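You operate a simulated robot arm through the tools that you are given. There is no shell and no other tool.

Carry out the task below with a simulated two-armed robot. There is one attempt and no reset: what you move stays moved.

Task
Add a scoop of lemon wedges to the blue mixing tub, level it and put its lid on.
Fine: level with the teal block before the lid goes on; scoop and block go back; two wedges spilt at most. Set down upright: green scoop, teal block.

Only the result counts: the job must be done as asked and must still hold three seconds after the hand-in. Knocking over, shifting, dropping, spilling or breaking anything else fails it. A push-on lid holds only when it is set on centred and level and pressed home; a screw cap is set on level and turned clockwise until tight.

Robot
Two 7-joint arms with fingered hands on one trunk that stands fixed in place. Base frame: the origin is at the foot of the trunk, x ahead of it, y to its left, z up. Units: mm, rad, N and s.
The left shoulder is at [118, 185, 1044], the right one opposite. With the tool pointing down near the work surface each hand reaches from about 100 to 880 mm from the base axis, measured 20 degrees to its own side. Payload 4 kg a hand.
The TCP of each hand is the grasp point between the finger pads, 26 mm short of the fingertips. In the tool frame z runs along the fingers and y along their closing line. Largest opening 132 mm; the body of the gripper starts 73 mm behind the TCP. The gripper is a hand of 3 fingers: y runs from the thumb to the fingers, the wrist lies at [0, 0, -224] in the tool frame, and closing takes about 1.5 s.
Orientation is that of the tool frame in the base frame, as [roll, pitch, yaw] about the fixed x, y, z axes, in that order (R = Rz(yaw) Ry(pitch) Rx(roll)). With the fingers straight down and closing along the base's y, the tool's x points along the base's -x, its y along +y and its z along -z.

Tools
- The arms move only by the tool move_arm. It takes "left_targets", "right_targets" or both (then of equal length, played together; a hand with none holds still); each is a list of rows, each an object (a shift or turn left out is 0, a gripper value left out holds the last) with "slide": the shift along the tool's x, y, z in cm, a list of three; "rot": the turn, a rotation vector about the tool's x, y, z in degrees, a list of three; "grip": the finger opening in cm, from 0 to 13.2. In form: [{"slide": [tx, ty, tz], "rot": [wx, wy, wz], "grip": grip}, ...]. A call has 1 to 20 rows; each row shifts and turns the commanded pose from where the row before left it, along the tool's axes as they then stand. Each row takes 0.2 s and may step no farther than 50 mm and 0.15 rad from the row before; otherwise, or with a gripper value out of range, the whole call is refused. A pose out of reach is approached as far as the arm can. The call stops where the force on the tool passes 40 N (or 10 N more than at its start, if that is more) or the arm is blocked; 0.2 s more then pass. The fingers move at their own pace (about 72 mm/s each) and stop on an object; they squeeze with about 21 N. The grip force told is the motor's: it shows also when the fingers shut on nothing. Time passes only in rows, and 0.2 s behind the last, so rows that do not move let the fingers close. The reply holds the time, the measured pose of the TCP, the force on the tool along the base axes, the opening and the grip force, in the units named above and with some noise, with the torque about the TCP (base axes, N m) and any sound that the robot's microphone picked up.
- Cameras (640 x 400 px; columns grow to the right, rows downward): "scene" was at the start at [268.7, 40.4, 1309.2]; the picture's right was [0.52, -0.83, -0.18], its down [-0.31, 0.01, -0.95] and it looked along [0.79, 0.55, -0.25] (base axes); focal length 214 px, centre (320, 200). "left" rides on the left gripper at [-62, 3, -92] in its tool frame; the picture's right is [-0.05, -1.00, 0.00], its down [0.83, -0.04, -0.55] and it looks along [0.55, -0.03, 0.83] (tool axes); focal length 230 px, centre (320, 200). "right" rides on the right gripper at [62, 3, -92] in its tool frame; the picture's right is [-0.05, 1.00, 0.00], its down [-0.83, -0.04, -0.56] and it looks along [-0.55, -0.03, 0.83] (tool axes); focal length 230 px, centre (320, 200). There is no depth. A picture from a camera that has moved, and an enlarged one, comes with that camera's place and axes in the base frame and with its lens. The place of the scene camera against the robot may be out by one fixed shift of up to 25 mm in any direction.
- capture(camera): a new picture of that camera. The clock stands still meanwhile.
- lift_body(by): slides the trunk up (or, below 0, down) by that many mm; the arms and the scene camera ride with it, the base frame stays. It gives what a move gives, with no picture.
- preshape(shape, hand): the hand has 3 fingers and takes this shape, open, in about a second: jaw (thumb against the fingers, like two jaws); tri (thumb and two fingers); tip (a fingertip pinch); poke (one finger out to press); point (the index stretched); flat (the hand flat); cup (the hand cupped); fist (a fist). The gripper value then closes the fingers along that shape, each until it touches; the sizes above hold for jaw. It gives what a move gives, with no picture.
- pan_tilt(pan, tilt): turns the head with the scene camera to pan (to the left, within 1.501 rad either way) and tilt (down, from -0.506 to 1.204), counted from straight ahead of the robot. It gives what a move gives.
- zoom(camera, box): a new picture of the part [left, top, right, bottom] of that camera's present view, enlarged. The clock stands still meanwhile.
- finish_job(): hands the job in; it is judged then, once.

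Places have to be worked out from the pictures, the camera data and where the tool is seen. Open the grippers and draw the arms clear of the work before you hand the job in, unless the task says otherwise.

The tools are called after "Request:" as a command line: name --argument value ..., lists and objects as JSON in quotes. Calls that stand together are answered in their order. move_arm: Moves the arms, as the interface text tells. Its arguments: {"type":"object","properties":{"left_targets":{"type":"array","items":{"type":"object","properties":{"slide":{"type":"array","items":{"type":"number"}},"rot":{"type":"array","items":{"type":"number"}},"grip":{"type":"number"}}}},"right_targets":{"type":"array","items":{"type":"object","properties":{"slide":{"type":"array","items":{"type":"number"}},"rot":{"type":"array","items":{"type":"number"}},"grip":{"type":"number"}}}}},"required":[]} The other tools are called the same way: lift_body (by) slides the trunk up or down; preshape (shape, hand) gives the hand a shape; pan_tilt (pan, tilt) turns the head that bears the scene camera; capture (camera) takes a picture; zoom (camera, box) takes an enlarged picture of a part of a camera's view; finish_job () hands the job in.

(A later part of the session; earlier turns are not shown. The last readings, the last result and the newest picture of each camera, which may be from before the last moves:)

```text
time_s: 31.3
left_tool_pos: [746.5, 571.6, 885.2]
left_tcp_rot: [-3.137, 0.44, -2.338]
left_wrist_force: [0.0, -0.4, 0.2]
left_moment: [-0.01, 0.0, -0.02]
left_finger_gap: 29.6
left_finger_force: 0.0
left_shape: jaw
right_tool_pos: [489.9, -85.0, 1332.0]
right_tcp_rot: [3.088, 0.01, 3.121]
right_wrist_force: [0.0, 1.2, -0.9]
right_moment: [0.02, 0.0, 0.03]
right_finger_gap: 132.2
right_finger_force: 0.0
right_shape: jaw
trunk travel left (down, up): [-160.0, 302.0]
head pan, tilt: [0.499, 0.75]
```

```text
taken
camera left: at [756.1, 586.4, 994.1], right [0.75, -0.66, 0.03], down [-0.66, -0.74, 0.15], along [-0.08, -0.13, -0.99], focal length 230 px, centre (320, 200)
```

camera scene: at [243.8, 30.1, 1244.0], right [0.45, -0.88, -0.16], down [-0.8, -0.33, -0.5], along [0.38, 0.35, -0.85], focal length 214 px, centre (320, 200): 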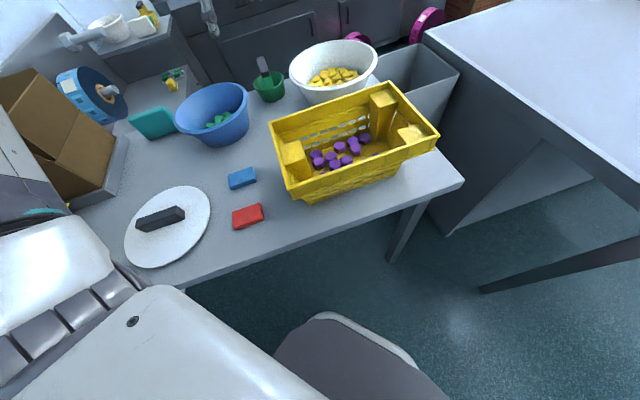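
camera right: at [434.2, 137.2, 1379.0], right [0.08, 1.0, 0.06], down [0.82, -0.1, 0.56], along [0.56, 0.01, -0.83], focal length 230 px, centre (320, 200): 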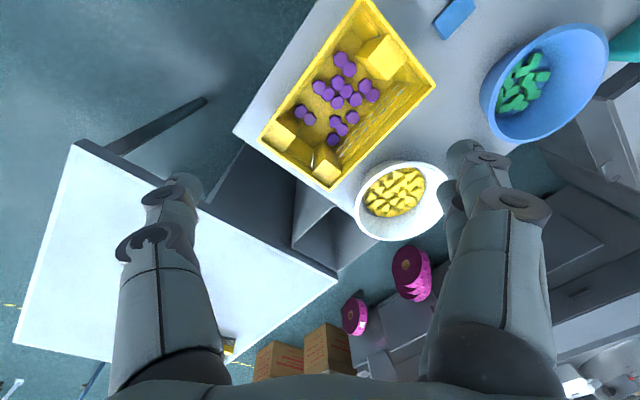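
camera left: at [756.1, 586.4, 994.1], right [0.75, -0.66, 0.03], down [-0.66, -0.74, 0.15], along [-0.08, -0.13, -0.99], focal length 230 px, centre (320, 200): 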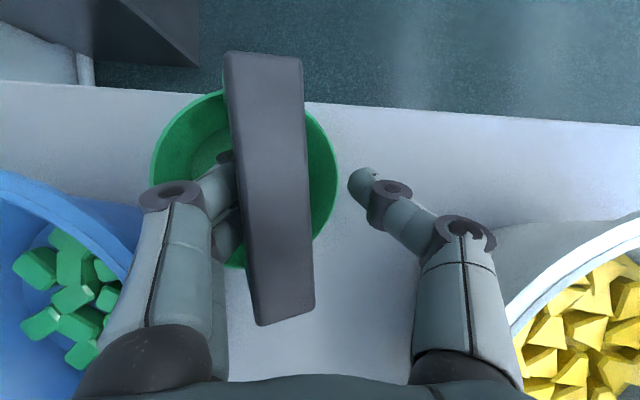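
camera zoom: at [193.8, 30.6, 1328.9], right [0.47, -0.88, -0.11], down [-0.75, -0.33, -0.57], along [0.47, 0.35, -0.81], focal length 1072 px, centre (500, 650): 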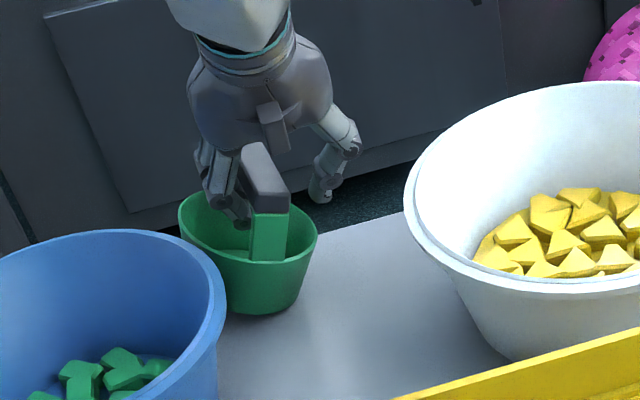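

The scoop stands upright again, displaced a bit toward the tub. The finger ends hook inward, so they passed under the bar; I open wide, back off along the tool axis, and inspect both scoop and hand.

Request:
move_arm --left_targets '[{"grip": 5}, {"grip": 7}, {"grip": 8.5}, {}, {"slide": [0, -0.5, -4]}, {"slide": [0, 0, -4]}, {"slide": [0, 0, -4]}, {}]'

Request:
capture --camera "left"

Request:
zoom --camera "scene" --box '[220, 50, 348, 130]'

```text
time_s: 33.1
left_tool_pos: [714.7, 530.4, 993.1]
left_tcp_rot: [-3.138, 0.44, -2.338]
left_wrist_force: [0.1, -0.1, 0.6]
left_moment: [0.0, -0.01, 0.0]
left_finger_gap: 85.0
left_finger_force: 0.0
left_shape: jaw
right_tool_pos: [489.8, -85.5, 1332.3]
right_tcp_rot: [3.091, 0.011, 3.121]
right_wrist_force: [-0.2, -0.1, 0.1]
right_moment: [0.03, 0.01, 0.0]
right_finger_gap: 131.8
right_finger_force: 0.0
right_shape: jaw
trunk travel left (down, up): [-160.0, 302.0]
head pan, tilt: [0.499, 0.75]
```

```text
taken
camera left: at [723.8, 544.7, 1101.4], right [0.75, -0.66, 0.02], down [-0.66, -0.74, 0.15], along [-0.08, -0.13, -0.99], focal length 230 px, centre (320, 200)
```

left: 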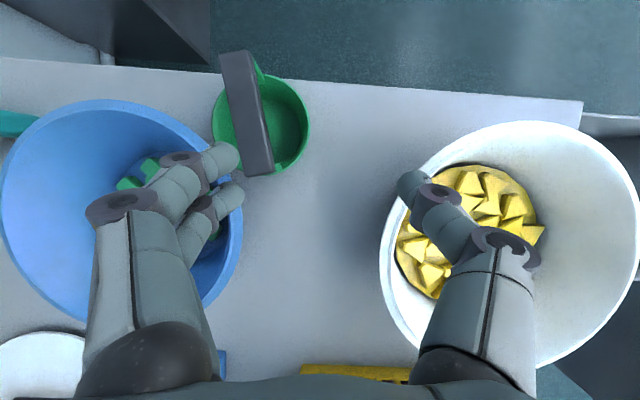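

```text
5.00 times, centred on (284, 90) of scene
camera zoom: at [194.3, 30.9, 1328.7], right [0.47, -0.88, -0.11], down [-0.75, -0.33, -0.57], along [0.47, 0.35, -0.81], focal length 1072 px, centre (500, 750)
```

zoom: 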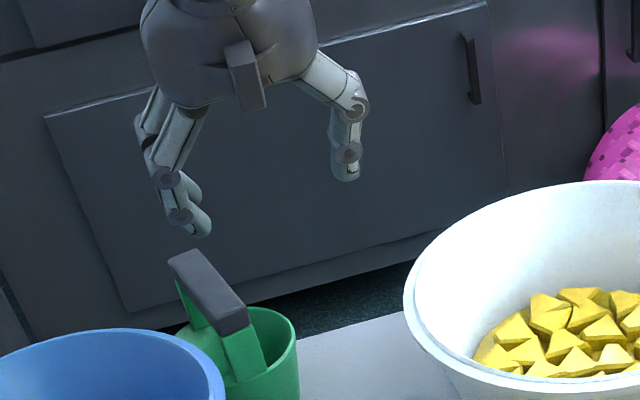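

The handle now seems to lean relative to the cup. I zoom to see whether the scoop is upright.

Request:
zoom --camera "scene" --box '[230, 90, 310, 140]'

Request:
zoom --camera "left" --box '[180, 40, 340, 140]'

Request:
zoom --camera "left" --box '[180, 100, 340, 200]'

```text
8.00 times, centred on (270, 115) of scene
camera zoom: at [194.3, 30.9, 1328.7], right [0.47, -0.88, -0.11], down [-0.75, -0.33, -0.57], along [0.47, 0.35, -0.81], focal length 1716 px, centre (720, 880)
```

zoom: 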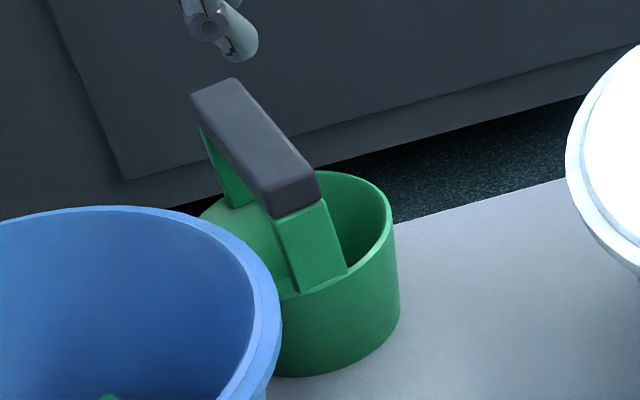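

```text
4.00 times, centred on (260, 90) of left
camera zoom: at [723.8, 544.7, 1101.4], right [0.75, -0.66, 0.02], down [-0.66, -0.74, 0.15], along [-0.08, -0.13, -0.99], focal length 920 px, centre (560, 640)
```

zoom: 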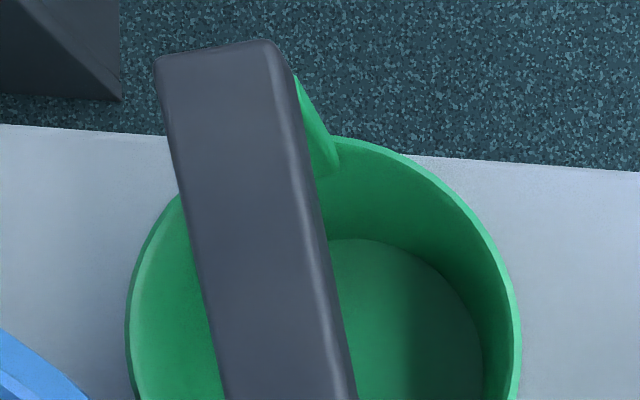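

```text
4.00 times, centred on (260, 150) of left
camera zoom: at [723.8, 544.7, 1101.4], right [0.75, -0.66, 0.02], down [-0.66, -0.74, 0.15], along [-0.08, -0.13, -0.99], focal length 920 px, centre (560, 400)
```

zoom: 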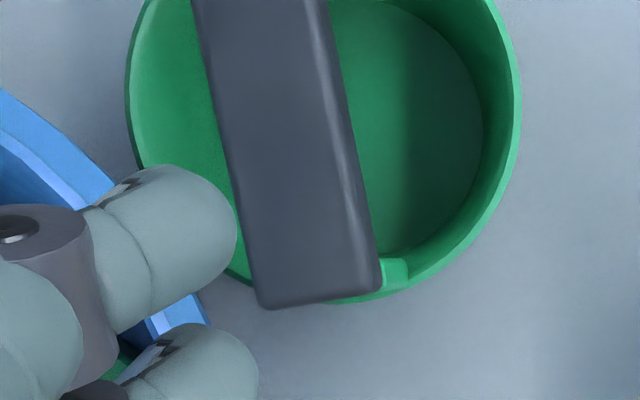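

The scoop stands upright, now centred near (710,613) with its bar at ~59°. Before regrasping I close to 25 mm in free air and view the finger shape.

Request:
move_arm --left_targets '[{"grip": 2.5, "slide": [0, 0, -2]}, {}, {}, {}, {}]'

Request:
zoom --camera "scene" --box '[230, 40, 326, 100]'

Request:
capture --camera "left"

```text
time_s: 34.3
left_tool_pos: [710.5, 523.6, 1012.6]
left_tcp_rot: [-3.138, 0.438, -2.34]
left_wrist_force: [-0.3, 0.7, 0.0]
left_moment: [0.0, 0.01, 0.03]
left_finger_gap: 25.4
left_finger_force: 0.0
left_shape: jaw
right_tool_pos: [489.6, -86.3, 1333.7]
right_tcp_rot: [3.092, 0.01, 3.121]
right_wrist_force: [0.6, -0.4, 0.4]
right_moment: [-0.02, -0.01, 0.03]
right_finger_gap: 132.0
right_finger_force: 0.0
right_shape: jaw
trunk travel left (down, up): [-160.0, 302.0]
head pan, tilt: [0.499, 0.75]
```

```text
6.67 times, centred on (278, 70) of scene
camera zoom: at [194.1, 30.7, 1328.8], right [0.47, -0.88, -0.11], down [-0.75, -0.33, -0.57], along [0.47, 0.35, -0.81], focal length 1430 px, centre (600, 1067)
```

zoom: 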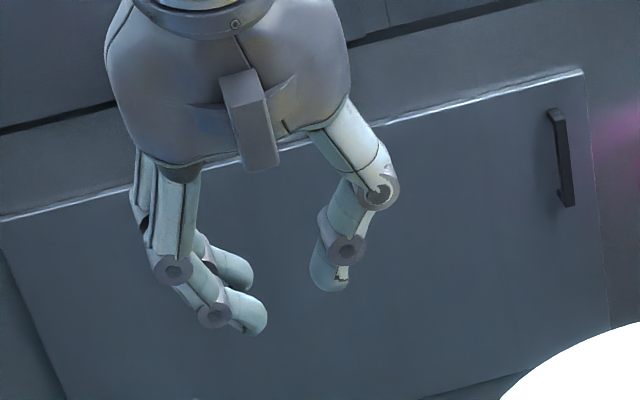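

```text
taken
camera left: at [718.6, 538.4, 1121.2], right [0.75, -0.66, 0.03], down [-0.66, -0.74, 0.15], along [-0.08, -0.13, -0.99], focal length 230 px, centre (320, 200)
```

left: 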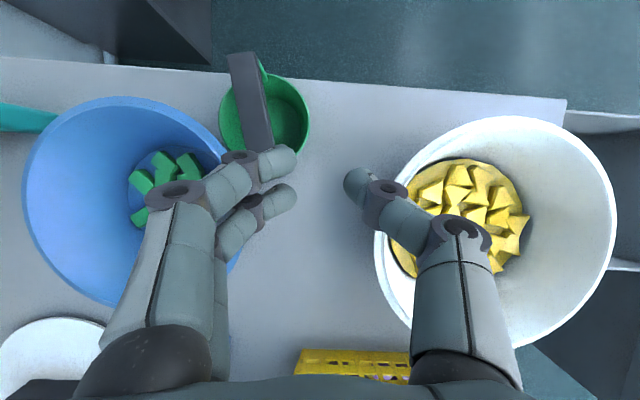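

The tips contact about 15 mm beyond the TCP, which explains the miss: the TCP must sit ~15 mm above the bar centre. I rotate the hand to the bar's new direction and move to a pre-grasp for a check.

Request:
move_arm --left_targets '[{"rot": [-2.74, 0, -5.79], "grip": 5.5}, {"rot": [-2.74, 0, -5.79]}, {"slide": [-0.88, 2.36, 2.34]}, {"slide": [-0.88, 2.36, 2.34]}, {}, {}]'

Request:
capture --camera "left"

```text
time_s: 35.7
left_tool_pos: [688.5, 581.1, 979.1]
left_tcp_rot: [-3.136, 0.437, -2.117]
left_wrist_force: [-0.7, 0.6, 0.2]
left_moment: [-0.03, -0.01, -0.02]
left_finger_gap: 54.6
left_finger_force: 0.1
left_shape: jaw
right_tool_pos: [489.1, -85.0, 1332.4]
right_tcp_rot: [3.091, 0.01, 3.119]
right_wrist_force: [-0.2, 0.2, -0.4]
right_moment: [-0.02, 0.01, 0.01]
right_finger_gap: 131.6
right_finger_force: 0.0
right_shape: jaw
trunk travel left (down, up): [-160.0, 302.0]
head pan, tilt: [0.499, 0.75]
```

```text
taken
camera left: at [693.4, 597.4, 1087.7], right [0.88, -0.48, 0.02], down [-0.48, -0.87, 0.15], along [-0.05, -0.14, -0.99], focal length 230 px, centre (320, 200)
```

left: 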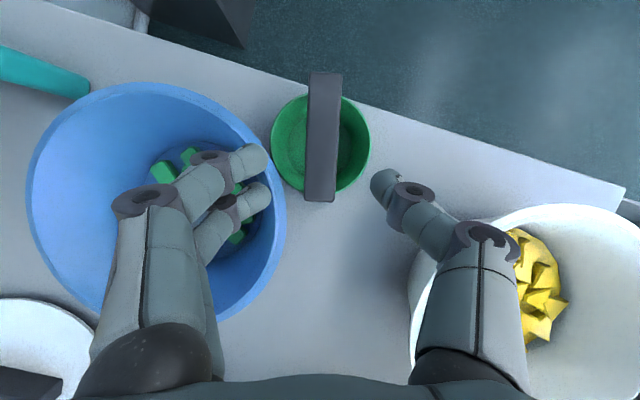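

The hand is well aligned with the bar (centre ≈(709,612)). I narrow the gap to 45 mm to stay clear of the tub rim and descend to TCP z≈906.

Request:
move_arm --left_targets '[{"grip": 4.5}, {"slide": [0.15, -0.05, 2.6]}, {"slide": [0.1, -0.03, 2.6]}, {"slide": [0.06, -0.03, 2.76]}, {}, {}]'

Request:
capture --camera "left"

Request:
zoom --camera "scene" --box '[214, 70, 310, 130]'

```text
time_s: 37.1
left_tool_pos: [702.3, 605.6, 905.3]
left_tcp_rot: [-3.138, 0.438, -2.115]
left_wrist_force: [0.5, -0.2, 0.2]
left_moment: [0.02, -0.02, -0.01]
left_finger_gap: 45.5
left_finger_force: 0.1
left_shape: jaw
right_tool_pos: [490.3, -85.3, 1331.5]
right_tcp_rot: [3.09, 0.01, 3.12]
right_wrist_force: [-0.1, 0.2, -0.9]
right_moment: [0.03, 0.0, 0.02]
right_finger_gap: 131.8
right_finger_force: 0.0
right_shape: jaw
trunk travel left (down, up): [-160.0, 302.0]
head pan, tilt: [0.499, 0.75]
```

```text
taken
camera left: at [709.2, 621.3, 1015.5], right [0.88, -0.48, 0.02], down [-0.48, -0.87, 0.15], along [-0.05, -0.14, -0.99], focal length 230 px, centre (320, 200)
```

left: 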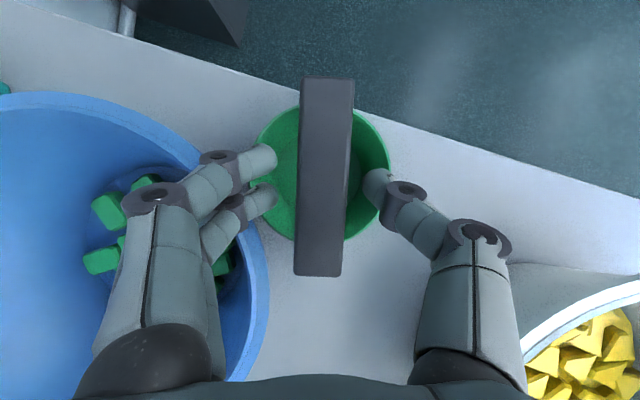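

```text
6.67 times, centred on (262, 100) of scene
camera zoom: at [193.7, 30.6, 1328.9], right [0.47, -0.88, -0.11], down [-0.75, -0.33, -0.57], along [0.47, 0.35, -0.81], focal length 1430 px, centre (707, 867)
```

zoom: 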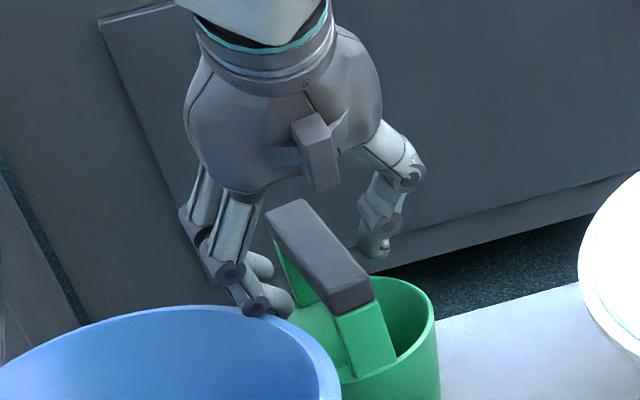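

Fingertips now sit level with the bar's sides. I close on the bar and check the gap and force.

Request:
move_arm --left_targets '[{"grip": 3.5}, {"grip": 3.0}, {"grip": 2.0}, {"grip": 1.5}, {}, {}, {}]'

Request:
capture --camera "left"

```text
time_s: 38.7
left_tool_pos: [704.3, 606.0, 906.2]
left_tcp_rot: [-3.139, 0.438, -2.115]
left_wrist_force: [-0.9, 0.8, -0.1]
left_moment: [0.01, -0.04, 0.03]
left_finger_gap: 20.5
left_finger_force: 21.3
left_shape: jaw
right_tool_pos: [489.7, -85.8, 1332.2]
right_tcp_rot: [3.089, 0.01, 3.12]
right_wrist_force: [0.2, -0.2, 0.5]
right_moment: [-0.01, -0.01, -0.01]
right_finger_gap: 131.8
right_finger_force: 0.0
right_shape: jaw
trunk travel left (down, up): [-160.0, 302.0]
head pan, tilt: [0.499, 0.75]
```

```text
taken
camera left: at [709.2, 621.2, 1015.6], right [0.88, -0.48, 0.02], down [-0.48, -0.87, 0.15], along [-0.05, -0.14, -0.99], focal length 230 px, centre (320, 200)
```

left: 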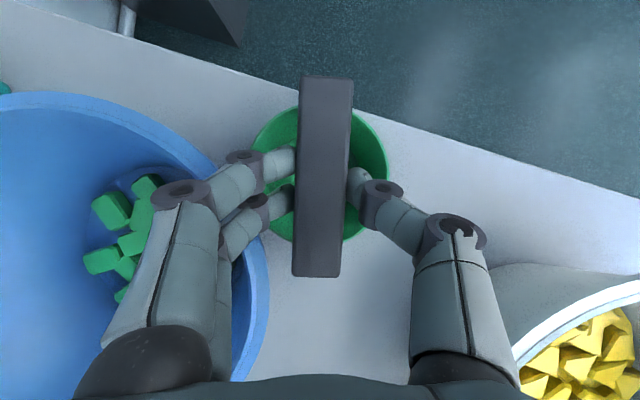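

Grip is firm on the bar (gap 20.5 mm, 21 N). I lift straight up 60 mm and look.

Request:
move_arm --left_targets '[{"slide": [-0.42, 0, -0.9], "grip": 1.0}, {"slide": [-1.06, 0, -2.27]}, {"slide": [-1.06, 0, -2.27]}, {}]'

Request:
capture --camera "left"

Request:
capture --camera "scene"

```text
time_s: 39.7
left_tool_pos: [705.0, 604.6, 962.2]
left_tcp_rot: [-3.14, 0.436, -2.117]
left_wrist_force: [-0.7, -1.3, -1.0]
left_moment: [0.05, -0.02, 0.02]
left_finger_gap: 20.3
left_finger_force: 20.9
left_shape: jaw
right_tool_pos: [490.2, -85.6, 1332.8]
right_tcp_rot: [3.091, 0.011, 3.12]
right_wrist_force: [0.0, -0.8, -0.6]
right_moment: [-0.02, 0.01, 0.04]
right_finger_gap: 131.9
right_finger_force: 0.1
right_shape: jaw
trunk travel left (down, up): [-160.0, 302.0]
head pan, tilt: [0.499, 0.75]
```

```text
taken
camera left: at [710.3, 621.1, 1072.1], right [0.88, -0.48, 0.02], down [-0.48, -0.87, 0.15], along [-0.05, -0.14, -0.99], focal length 230 px, centre (320, 200)
```

left: 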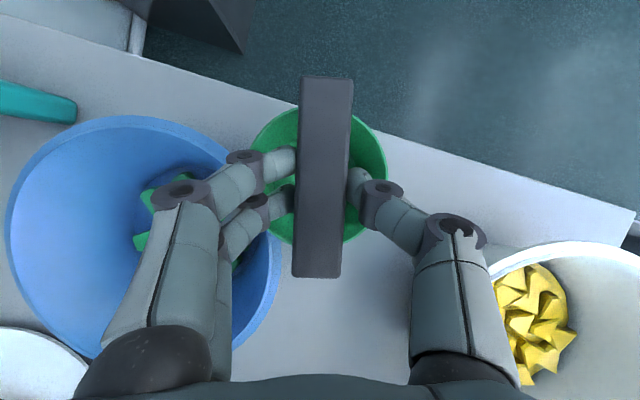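

```text
taken
camera scene: at [194.2, 30.9, 1328.8], right [0.47, -0.88, -0.11], down [-0.75, -0.33, -0.57], along [0.47, 0.35, -0.81], focal length 214 px, centre (320, 200)
```

scene: 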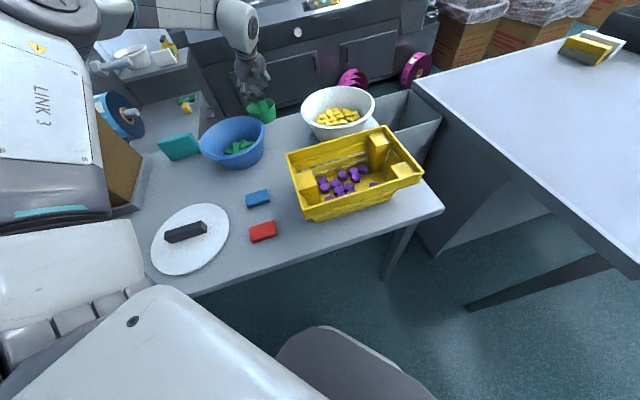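

The scoop is held rigid and level. The bowl holds only a shallow layer of wedges in a narrow bowl where this scoop can hardly be tilted with the hand on it, so I'll first put the scoop back exactly at its original spot (751,566; bar at 45.6°) and transfer wedges with the fingers as a claw.

Request:
move_arm --left_targets '[{"rot": [2.84, 0, 6.07]}, {"rot": [2.84, 0, 6.07]}, {"slide": [0.07, -2.99, -0.03]}, {"slide": [0.06, -2.99, -0.03]}, {}, {"slide": [1.0, 0, 2.15]}, {"slide": [0.9, 0, 1.9]}, {}]'

Request:
capture --camera "left"

Request:
zoom --camera "scene" --box '[220, 60, 348, 140]'

```text
time_s: 41.5
left_tool_pos: [747.0, 564.9, 919.7]
left_tcp_rot: [-3.138, 0.439, -2.348]
left_wrist_force: [0.8, 0.4, -0.8]
left_moment: [-0.02, 0.04, -0.03]
left_finger_gap: 19.5
left_finger_force: 21.3
left_shape: jaw
right_tool_pos: [489.3, -85.6, 1331.9]
right_tcp_rot: [3.09, 0.011, 3.12]
right_wrist_force: [-0.8, 0.3, 0.3]
right_moment: [0.02, -0.03, 0.02]
right_finger_gap: 132.0
right_finger_force: 0.1
right_shape: jaw
trunk travel left (down, up): [-160.0, 302.0]
head pan, tilt: [0.499, 0.75]
```

```text
taken
camera left: at [755.5, 578.2, 1029.4], right [0.74, -0.67, 0.02], down [-0.66, -0.73, 0.15], along [-0.08, -0.13, -0.99], focal length 230 px, centre (320, 200)
```

left: 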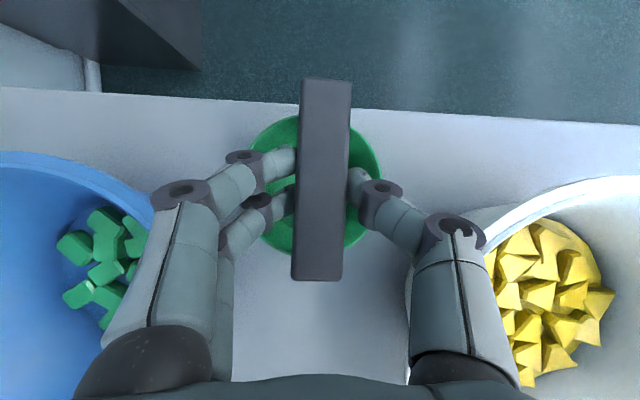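

```text
5.00 times, centred on (284, 100) of scene
camera zoom: at [193.3, 30.4, 1329.1], right [0.47, -0.88, -0.11], down [-0.75, -0.33, -0.57], along [0.47, 0.35, -0.81], focal length 1072 px, centre (500, 700)
```

zoom: 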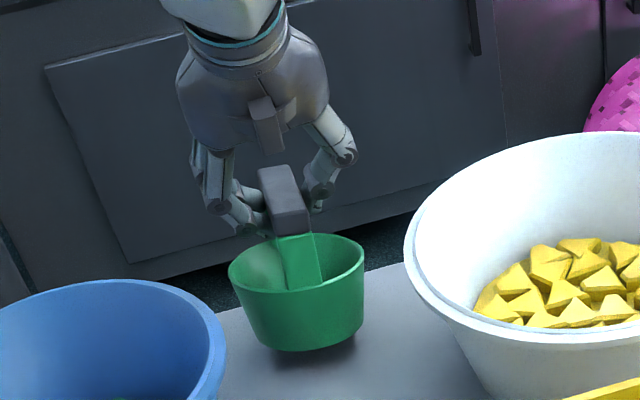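

Scoop hovers ~13 mm above the table, bar centre (752,568.6), within 3 mm of its original place. I set it down gently, release, and back off.

Request:
move_arm --left_targets '[{"slide": [0.45, -0.09, 0.5]}, {"slide": [0.22, 0, 0.42]}, {"slide": [0.06, 0, 0.12]}, {}, {}]'

Request:
zoom --camera "scene" --box '[236, 80, 332, 140]'

```text
time_s: 42.7
left_tool_pos: [744.4, 560.5, 908.9]
left_tcp_rot: [-3.138, 0.441, -2.349]
left_wrist_force: [-1.9, -1.4, 8.6]
left_moment: [0.04, -0.06, 0.02]
left_finger_gap: 20.0
left_finger_force: 20.7
left_shape: jaw
right_tool_pos: [489.0, -86.7, 1332.0]
right_tcp_rot: [3.091, 0.013, 3.12]
right_wrist_force: [0.2, -0.1, 0.2]
right_moment: [0.0, 0.04, -0.04]
right_finger_gap: 131.8
right_finger_force: 0.0
right_shape: jaw
trunk travel left (down, up): [-160.0, 302.0]
head pan, tilt: [0.499, 0.75]
```

```text
6.67 times, centred on (284, 110) of scene
camera zoom: at [192.4, 29.6, 1329.2], right [0.47, -0.88, -0.11], down [-0.75, -0.33, -0.57], along [0.47, 0.35, -0.81], focal length 1430 px, centre (560, 800)
```

zoom: 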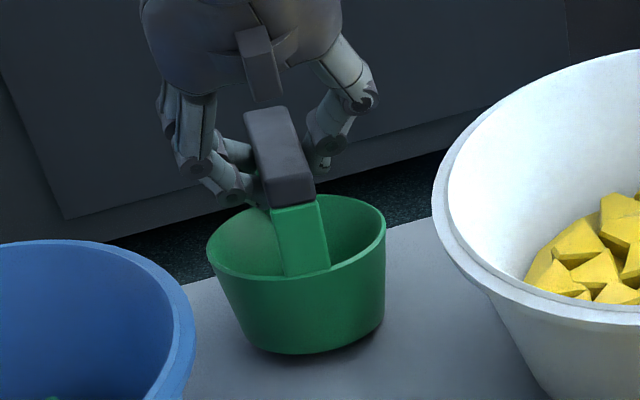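

Base contact is felt (8.6 N). I relax upward slightly, open the fingers and back away, then check the scoop's placement.

Request:
move_arm --left_targets '[{"slide": [-0.04, 0, -0.09]}, {"grip": 2.5}, {"grip": 3.2}, {"grip": 4.0}, {"grip": 4.8}, {}, {"slide": [0, 0, -3]}, {"slide": [0, 0, -4.5]}, {"slide": [0, 0, -4.5]}, {}]'

Request:
capture --camera "left"

Request:
zoom --camera "scene" --box '[236, 80, 332, 140]'

```text
time_s: 44.9
left_tool_pos: [709.9, 527.4, 1016.4]
left_tcp_rot: [-3.138, 0.439, -2.349]
left_wrist_force: [-0.5, -0.5, 0.6]
left_moment: [-0.02, -0.01, -0.03]
left_finger_gap: 47.7
left_finger_force: 0.0
left_shape: jaw
right_tool_pos: [490.2, -85.2, 1332.1]
right_tcp_rot: [3.09, 0.011, 3.121]
right_wrist_force: [-1.1, -0.5, 0.3]
right_moment: [0.0, -0.01, 0.0]
right_finger_gap: 131.9
right_finger_force: 0.1
right_shape: jaw
trunk travel left (down, up): [-160.0, 302.0]
head pan, tilt: [0.499, 0.75]
```

```text
taken
camera left: at [720.3, 541.7, 1124.9], right [0.74, -0.67, 0.02], down [-0.66, -0.73, 0.15], along [-0.08, -0.13, -0.99], focal length 230 px, centre (320, 200)
```

left: 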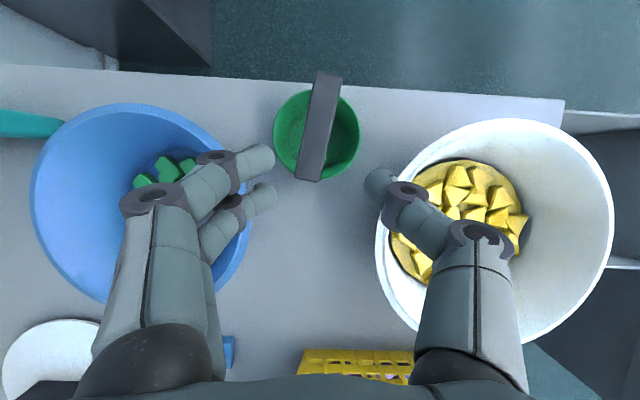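

```text
6.67 times, centred on (284, 110) of scene
camera zoom: at [194.5, 31.0, 1328.6], right [0.47, -0.88, -0.11], down [-0.75, -0.33, -0.57], along [0.47, 0.35, -0.81], focal length 1430 px, centre (560, 800)
```

zoom: 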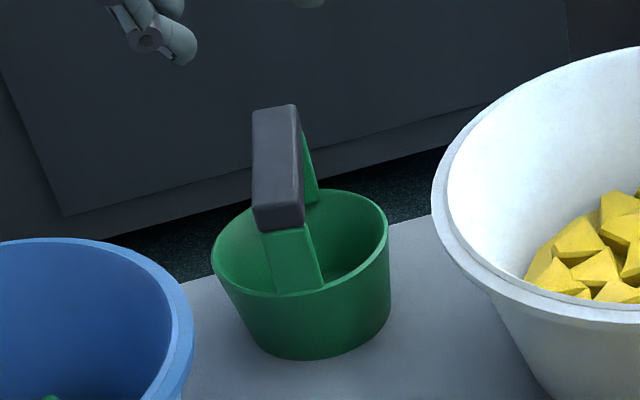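

The scoop stands upright at about (745,566), bar ≈39° — within a few mm of home. Now I move the hand over the wedge bowl, reduce the tilt to 15°, and look down into it.

Request:
move_arm --left_targets '[{"slide": [1.85, -3.41, -0.19], "grip": 8}, {"slide": [1.85, -3.41, -0.19]}, {"slide": [1.85, -3.41, -0.19]}, {"slide": [1.85, -3.41, -0.19]}, {"slide": [1.85, -3.41, -0.19]}, {"rot": [0, 5, 0]}, {"rot": [0, 5, 0]}, {}]'

Request:
capture --camera "left"

Request:
zoom --camera "scene" --box '[270, 60, 430, 160]'

```text
time_s: 46.7
left_tool_pos: [769.6, 341.6, 988.2]
left_tcp_rot: [-3.141, 0.263, -2.349]
left_wrist_force: [-0.1, -0.6, 0.8]
left_moment: [0.02, -0.04, -0.05]
left_finger_gap: 79.4
left_finger_force: 0.1
left_shape: jaw
right_tool_pos: [489.0, -85.8, 1332.8]
right_tcp_rot: [3.088, 0.01, 3.12]
right_wrist_force: [0.2, 0.5, -0.3]
right_moment: [0.0, 0.01, 0.03]
right_finger_gap: 131.8
right_finger_force: 0.0
right_shape: jaw
trunk travel left (down, up): [-160.0, 302.0]
head pan, tilt: [0.499, 0.75]
```

```text
taken
camera left: at [792.2, 369.3, 1091.5], right [0.75, -0.67, 0.02], down [-0.64, -0.7, 0.32], along [-0.2, -0.25, -0.95], focal length 230 px, centre (320, 200)
```

left: 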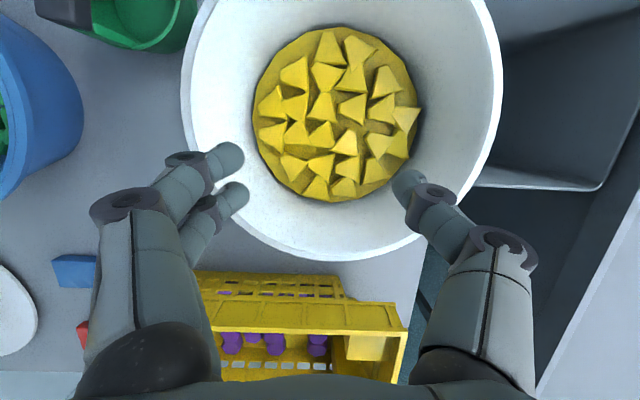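

```text
4.00 times, centred on (350, 110) of scene
camera zoom: at [193.7, 30.4, 1328.9], right [0.47, -0.88, -0.11], down [-0.75, -0.33, -0.57], along [0.47, 0.35, -0.81], focal length 858 px, centre (200, 560)
```

zoom: 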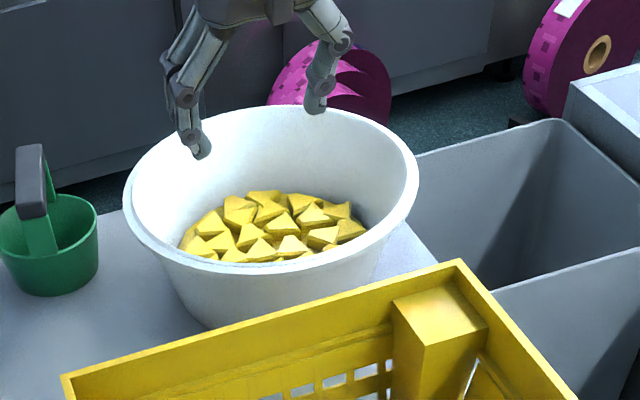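

Clear view: about 24 wedges lie in one layer on a yellow bed at z≈843 with the bowl rim at ≈918, bowl centre ≈(795,365). I zoom to choose wedges to grab.

Request:
zoom --camera "left" --box '[240, 10, 440, 135]'

Request:
zoom --camera "left" --box '[240, 90, 440, 215]'

```text
3.20 times, centred on (340, 72) of left
camera zoom: at [792.2, 369.3, 1091.5], right [0.75, -0.67, 0.02], down [-0.64, -0.7, 0.32], along [-0.2, -0.25, -0.95], focal length 736 px, centre (256, 608)
```

zoom: 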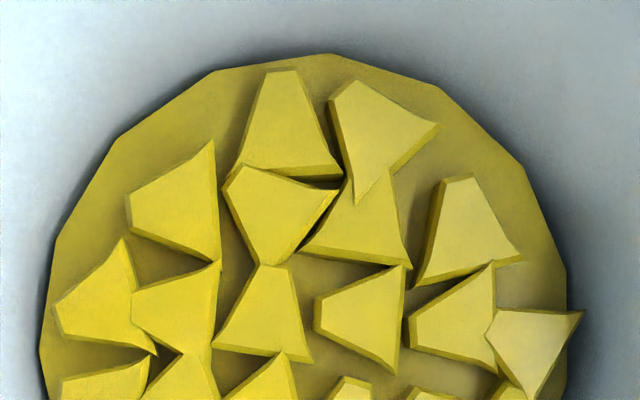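

```text
3.20 times, centred on (340, 152) of left
camera zoom: at [792.2, 369.3, 1091.5], right [0.75, -0.67, 0.02], down [-0.64, -0.7, 0.32], along [-0.2, -0.25, -0.95], focal length 736 px, centre (256, 352)
```

zoom: 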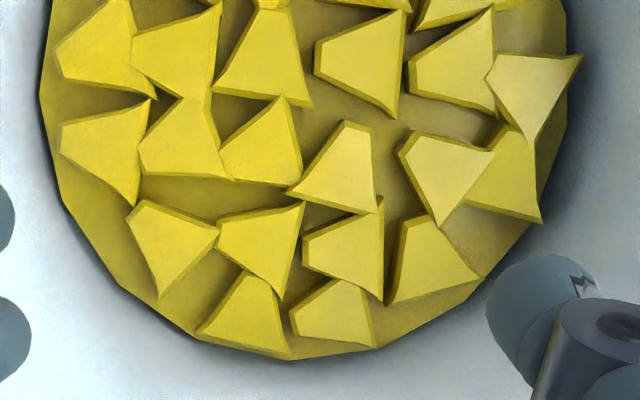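

The wedges are flat pieces ~30 mm wide in one layer. I centre the hand over the bowl, gap 80 mm, and descend to just above the bed.

Request:
move_arm --left_targets '[{"slide": [0.17, -1.36, 2.19]}, {"slide": [0, 0, 3.3]}, {"slide": [0, 0, 3.0]}, {"slide": [0, 0, 2.5]}, {}]'

Request:
capture --camera "left"

Request:
zoom --camera "scene" --box '[290, 60, 402, 130]'

```text
time_s: 47.9
left_tool_pos: [778.6, 356.5, 881.8]
left_tcp_rot: [-3.138, 0.264, -2.351]
left_wrist_force: [-0.3, -0.5, 0.0]
left_moment: [-0.05, 0.0, 0.0]
left_finger_gap: 79.6
left_finger_force: 0.0
left_shape: jaw
left hand out of reach, approached as far as the arm can: row 1, 2, 3, 4
right_tool_pos: [490.1, -86.3, 1332.8]
right_tcp_rot: [3.089, 0.009, 3.121]
right_wrist_force: [-0.3, 0.2, -0.7]
right_moment: [0.0, -0.01, -0.03]
right_finger_gap: 131.8
right_finger_force: 0.0
right_shape: jaw
trunk travel left (down, up): [-160.0, 302.0]
head pan, tilt: [0.499, 0.75]
```

```text
taken
camera left: at [801.5, 385.3, 985.6], right [0.74, -0.67, 0.02], down [-0.64, -0.7, 0.32], along [-0.2, -0.25, -0.95], focal length 230 px, centre (320, 200)
```

left: 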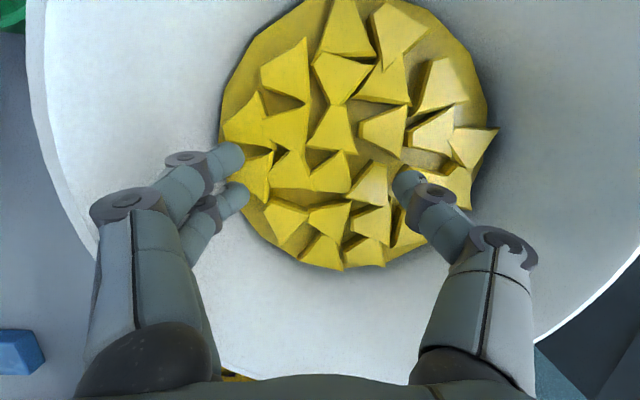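

```text
5.71 times, centred on (346, 95) of scene
camera zoom: at [193.3, 30.3, 1329.1], right [0.47, -0.88, -0.11], down [-0.75, -0.33, -0.57], along [0.47, 0.35, -0.81], focal length 1226 px, centre (171, 800)
```

zoom: 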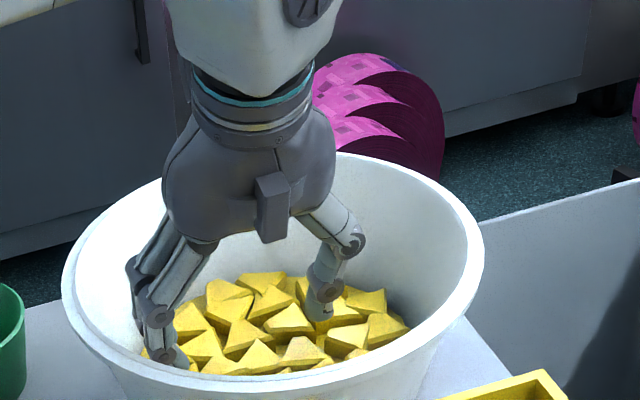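

The arm hits a limit at this yaw; a yaw nearer 195° should suit the bowl better. I raise out of the bowl, rotate by −30°, and look again.

Request:
move_arm --left_targets '[{"slide": [0, 0, -4]}, {"slide": [0, 0, -4.5]}, {"slide": [0.4, 0, -1.5]}, {"rot": [1.95, 0, 7.24]}, {"rot": [1.95, 0, 7.24]}, {"rot": [1.95, 0, 7.24]}, {"rot": [1.95, 0, 7.24]}, {}]'

Request:
capture --camera "left"

```text
time_s: 49.7
left_tool_pos: [756.4, 336.8, 976.2]
left_tcp_rot: [-3.141, 0.266, -2.875]
left_wrist_force: [0.2, 0.0, 0.0]
left_moment: [0.0, 0.01, 0.01]
left_finger_gap: 79.5
left_finger_force: 0.0
left_shape: jaw
right_tool_pos: [490.1, -84.9, 1332.5]
right_tcp_rot: [3.088, 0.009, 3.119]
right_wrist_force: [0.1, -0.4, 0.8]
right_moment: [-0.02, -0.02, 0.02]
right_finger_gap: 131.8
right_finger_force: 0.0
right_shape: jaw
trunk travel left (down, up): [-160.0, 302.0]
head pan, tilt: [0.499, 0.75]
```

```text
taken
camera left: at [790.0, 349.2, 1080.7], right [0.31, -0.95, 0.01], down [-0.9, -0.29, 0.32], along [-0.3, -0.11, -0.95], focal length 230 px, centre (320, 200)
```

left: 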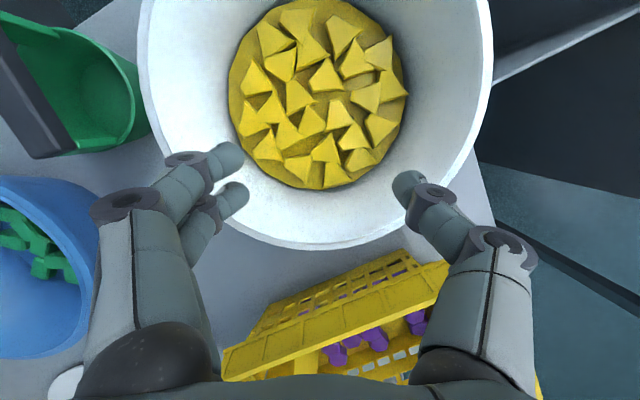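

Now closing runs nearly left–right and the bed centre is at about (815,358). I move over the bowl centre and descend again.

Request:
move_arm --left_targets '[{"slide": [-1.98, 0.67, 1.44]}, {"slide": [0, 0, 3.3]}, {"slide": [0, 0, 3.0]}, {"slide": [0, 0, 2.7]}, {}]'

Request:
capture --camera "left"

Request:
zoom --camera "scene" --box '[290, 60, 402, 130]'

```text
time_s: 50.9
left_tool_pos: [800.1, 353.2, 884.0]
left_tcp_rot: [-3.14, 0.268, -2.87]
left_wrist_force: [0.1, -0.5, 0.4]
left_moment: [0.01, 0.01, 0.02]
left_finger_gap: 79.1
left_finger_force: 0.1
left_shape: jaw
right_tool_pos: [489.3, -86.1, 1332.5]
right_tcp_rot: [3.089, 0.011, 3.121]
right_wrist_force: [0.2, 0.3, 0.3]
right_moment: [0.0, 0.01, -0.01]
right_finger_gap: 131.9
right_finger_force: 0.1
right_shape: jaw
trunk travel left (down, up): [-160.0, 302.0]
head pan, tilt: [0.499, 0.75]
```

```text
taken
camera left: at [831.9, 365.7, 987.9], right [0.31, -0.95, 0.02], down [-0.9, -0.29, 0.32], along [-0.3, -0.11, -0.95], focal length 230 px, centre (320, 200)
```

left: 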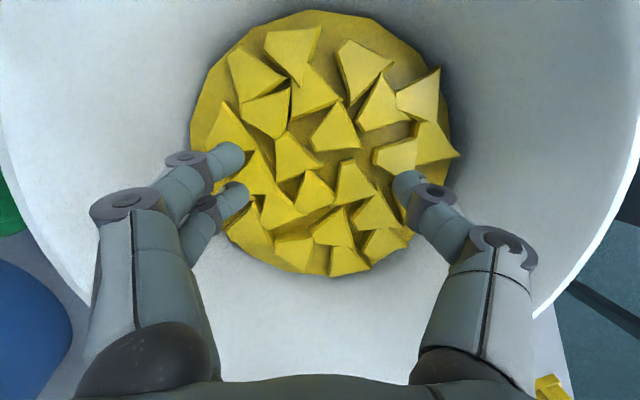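

```text
5.71 times, centred on (346, 95) of scene
camera zoom: at [193.1, 30.3, 1329.1], right [0.47, -0.88, -0.11], down [-0.75, -0.33, -0.57], along [0.47, 0.35, -0.81], focal length 1226 px, centre (171, 800)
```

zoom: 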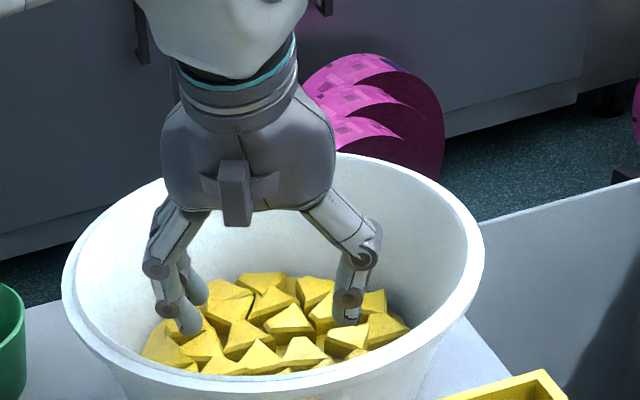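

Reach is fine at this yaw and the fingers straddle the centre of the layer. I lower another 10 mm and close to gather wedges between thumb and fingers.

Request:
move_arm --left_targets '[{"slide": [0, 0, 1.0]}, {"grip": 7}, {"grip": 6}, {"grip": 5}, {"grip": 4}, {"grip": 3}, {"grip": 2}, {"grip": 1}, {"grip": 0}, {}, {}]'

Request:
capture --camera "left"

Request:
zoom --camera "scene" --box '[290, 60, 402, 130]'

```text
time_s: 53.3
left_tool_pos: [799.4, 354.8, 873.2]
left_tcp_rot: [-3.14, 0.267, -2.874]
left_wrist_force: [0.1, -0.5, 0.1]
left_moment: [0.04, -0.01, 0.0]
left_finger_gap: 0.0
left_finger_force: 21.0
left_shape: jaw
right_tool_pos: [489.7, -85.2, 1333.0]
right_tcp_rot: [3.091, 0.011, 3.12]
right_wrist_force: [0.9, -0.1, 0.3]
right_moment: [-0.01, -0.03, -0.05]
right_finger_gap: 132.2
right_finger_force: 0.0
right_shape: jaw
trunk travel left (down, up): [-160.0, 302.0]
head pan, tilt: [0.499, 0.75]
```

```text
taken
camera left: at [832.7, 367.6, 978.0], right [0.31, -0.95, 0.02], down [-0.9, -0.29, 0.32], along [-0.3, -0.11, -0.95], focal length 230 px, centre (320, 200)
```

left: 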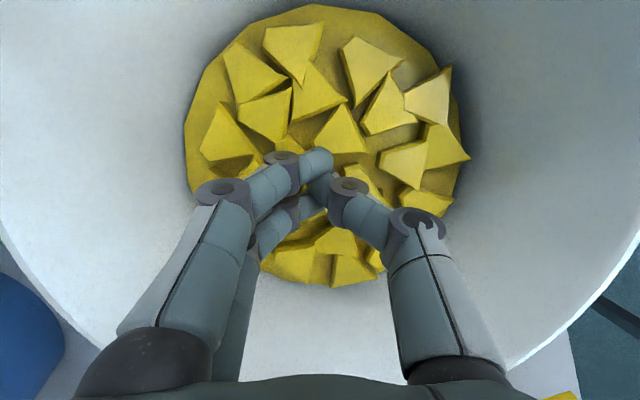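

```text
5.71 times, centred on (346, 95) of scene
camera zoom: at [193.8, 30.5, 1328.9], right [0.47, -0.88, -0.11], down [-0.75, -0.33, -0.57], along [0.47, 0.35, -0.81], focal length 1226 px, centre (171, 800)
```

zoom: 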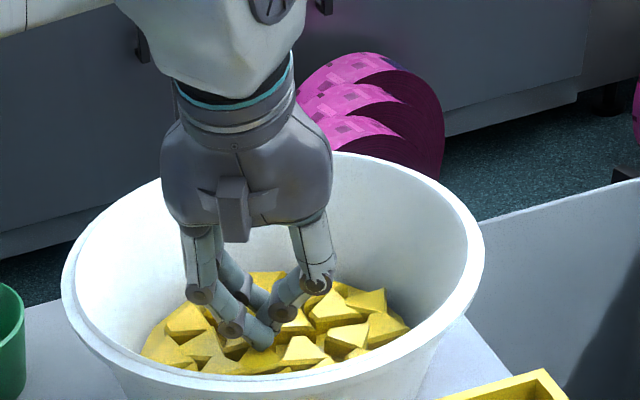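

The tips passed above the wedges. I reopen and lower in small steps until light contact is felt.

Request:
move_arm --left_targets '[{"grip": 7}, {}, {}, {}, {}, {"slide": [0, 0, 0.5]}, {"slide": [0, 0, 0.5]}, {}]'

Request:
capture --camera "left"

```text
time_s: 55.1
left_tool_pos: [798.5, 357.7, 864.6]
left_tcp_rot: [-3.139, 0.267, -2.872]
left_wrist_force: [-0.2, 0.3, 0.6]
left_moment: [-0.04, 0.01, -0.02]
left_finger_gap: 69.9
left_finger_force: 0.0
left_shape: jaw
left hand out of reach, approached as far as the arm can: row 6
right_tool_pos: [489.1, -85.6, 1333.2]
right_tcp_rot: [3.09, 0.011, 3.12]
right_wrist_force: [0.6, -0.5, -0.1]
right_moment: [-0.01, -0.01, -0.03]
right_finger_gap: 131.9
right_finger_force: 0.1
right_shape: jaw
trunk travel left (down, up): [-160.0, 302.0]
head pan, tilt: [0.499, 0.75]
```

```text
taken
camera left: at [831.3, 369.8, 968.7], right [0.31, -0.95, 0.02], down [-0.9, -0.29, 0.32], along [-0.3, -0.11, -0.95], focal length 230 px, centre (320, 200)
```

left: 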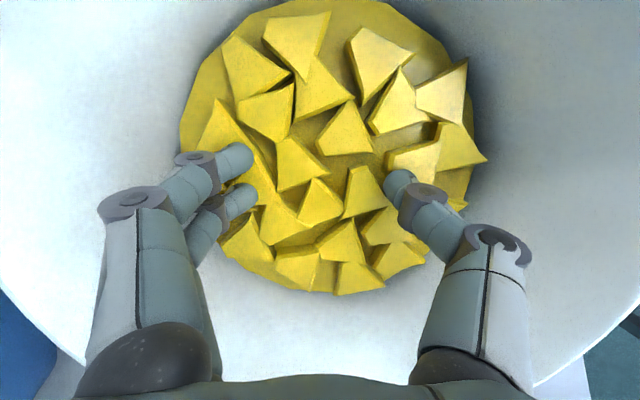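

No contact yet; scale change suggests the bed is nearer z≈820. I lower further, shifting slightly toward the robot to stay in reach.

Request:
move_arm --left_targets '[{"slide": [0.8, 0, 0.5]}, {"slide": [0.8, 0, 0.5]}, {"slide": [0.1, 0, 0.4]}, {}]'

Request:
capture --camera "left"

```text
time_s: 56.1
left_tool_pos: [787.2, 354.0, 845.4]
left_tcp_rot: [-3.14, 0.265, -2.872]
left_wrist_force: [-0.1, -0.1, -0.1]
left_moment: [0.0, -0.01, 0.04]
left_finger_gap: 70.0
left_finger_force: 0.0
left_shape: jaw
right_tool_pos: [490.4, -85.7, 1332.9]
right_tcp_rot: [3.09, 0.01, 3.119]
right_wrist_force: [0.2, 0.5, 0.2]
right_moment: [0.0, -0.01, 0.03]
right_finger_gap: 132.0
right_finger_force: 0.0
right_shape: jaw
trunk travel left (down, up): [-160.0, 302.0]
head pan, tilt: [0.499, 0.75]
```

```text
taken
camera left: at [821.2, 367.8, 950.0], right [0.31, -0.95, 0.02], down [-0.9, -0.29, 0.32], along [-0.3, -0.11, -0.95], focal length 230 px, centre (320, 200)
```

left: 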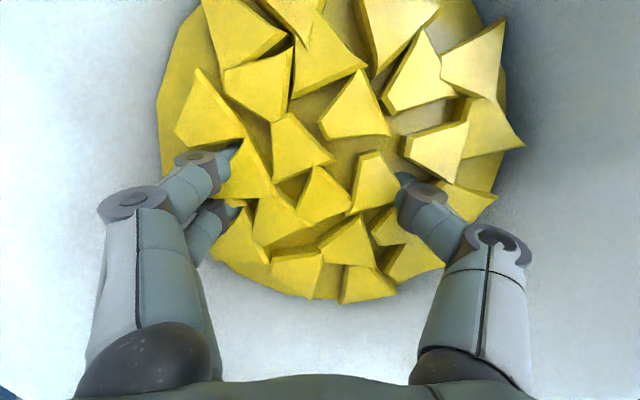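

The tips are now down among the wedges with no contact force. I close to gather.

Request:
move_arm --left_targets '[{"grip": 6}, {"grip": 5}, {"grip": 4}, {"grip": 3}, {"grip": 2}, {"grip": 1}, {"grip": 0}, {}, {}, {}]'

Request:
capture --camera "left"

```text
time_s: 58.3
left_tool_pos: [787.8, 355.4, 845.2]
left_tcp_rot: [-3.14, 0.266, -2.875]
left_wrist_force: [0.5, 0.6, 0.3]
left_moment: [0.02, -0.02, -0.02]
left_finger_gap: 0.2
left_finger_force: 21.3
left_shape: jaw
right_tool_pos: [490.1, -86.6, 1333.3]
right_tcp_rot: [3.087, 0.011, 3.12]
right_wrist_force: [1.1, -0.2, -0.5]
right_moment: [0.01, 0.0, 0.03]
right_finger_gap: 131.9
right_finger_force: 0.1
right_shape: jaw
trunk travel left (down, up): [-160.0, 302.0]
head pan, tilt: [0.499, 0.75]
```

```text
taken
camera left: at [821.3, 367.6, 950.0], right [0.31, -0.95, 0.01], down [-0.9, -0.29, 0.32], along [-0.3, -0.11, -0.95], focal length 230 px, centre (320, 200)
```

left: 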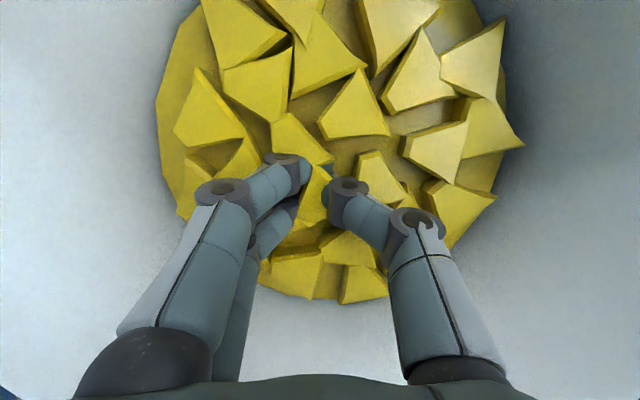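

The fingers passed through the wedges with no force and nothing moved: the wedges behave as loose material that only the scoop takes up. The bed surface triangulates to z≈833. So I must really scoop; I leave the bowl and go back to regrasp the scoop.

Request:
move_arm --left_targets '[{"slide": [0, 0, -4.4]}, {"slide": [0, 0, -4.4]}, {"slide": [0, 0, -4.6]}, {"slide": [-0.3, 3.97, -0.13]}, {"slide": [-0.3, 3.97, -0.13]}, {"slide": [-0.3, 3.97, -0.13]}, {"slide": [-0.3, 3.97, -0.13]}, {"slide": [-0.3, 3.97, -0.13]}, {"rot": [-2.09, 0, -7.66], "grip": 5}, {"rot": [-2.09, 0, -7.66]}, {"rot": [-2.09, 0, -7.66]}, {"rot": [0, -5, 0]}, {"rot": [0, -4.8, 0]}, {}]'

Request:
capture --camera "left"

```text
time_s: 61.3
left_tool_pos: [715.5, 539.9, 985.6]
left_tcp_rot: [-3.139, 0.437, -2.458]
left_wrist_force: [0.3, 0.1, 0.0]
left_moment: [0.02, -0.01, 0.0]
left_finger_gap: 49.8
left_finger_force: 0.1
left_shape: jaw
right_tool_pos: [490.0, -86.0, 1332.9]
right_tcp_rot: [3.09, 0.01, 3.12]
right_wrist_force: [0.2, -0.3, -0.2]
right_moment: [-0.01, 0.01, -0.02]
right_finger_gap: 131.8
right_finger_force: 0.0
right_shape: jaw
trunk travel left (down, up): [-160.0, 302.0]
head pan, tilt: [0.499, 0.75]
```

```text
taken
camera left: at [725.5, 552.9, 1093.9], right [0.67, -0.74, 0.02], down [-0.74, -0.66, 0.15], along [-0.1, -0.12, -0.99], focal length 230 px, centre (320, 200)
```

left: 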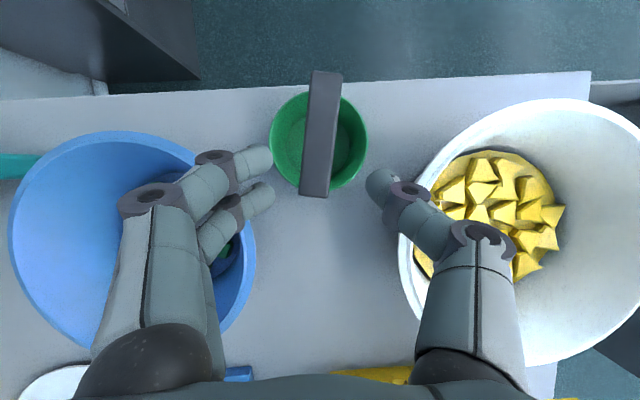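

The scoop bar is at centre (746,565), direction ≈36°. I fine-align the yaw and descend to TCP z≈906, then close.

Request:
move_arm --left_targets '[{"rot": [1.3, 0, 2.8]}, {"slide": [0.1, 0.06, 2.16]}, {"slide": [0.1, 0.06, 2.16]}, {"slide": [0.1, 0.06, 2.16]}, {"slide": [0.1, 0.06, 2.16]}, {}, {"grip": 4}, {"grip": 3.2}, {"grip": 2.5}, {"grip": 1.8}, {"grip": 1.0}, {}, {}, {}]'

Request:
capture --camera "left"

```text
time_s: 64.3
left_tool_pos: [740.5, 562.2, 905.4]
left_tcp_rot: [-3.14, 0.436, -2.511]
left_wrist_force: [0.8, 0.0, 0.7]
left_moment: [-0.03, -0.03, 0.02]
left_finger_gap: 19.7
left_finger_force: 21.1
left_shape: jaw
right_tool_pos: [489.1, -85.1, 1331.0]
right_tcp_rot: [3.09, 0.012, 3.12]
right_wrist_force: [0.0, -0.2, 0.2]
right_moment: [0.03, 0.0, -0.03]
right_finger_gap: 131.9
right_finger_force: 0.0
right_shape: jaw
trunk travel left (down, up): [-160.0, 302.0]
head pan, tilt: [0.499, 0.75]
```

```text
taken
camera left: at [751.7, 575.0, 1014.4], right [0.63, -0.78, 0.02], down [-0.77, -0.62, 0.15], along [-0.1, -0.11, -0.99], focal length 230 px, centre (320, 200)
```

left: 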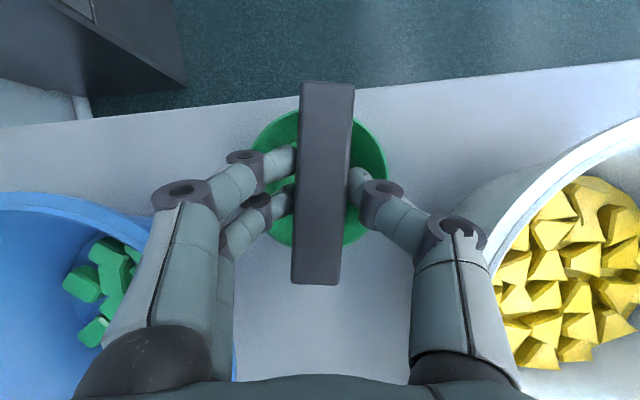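

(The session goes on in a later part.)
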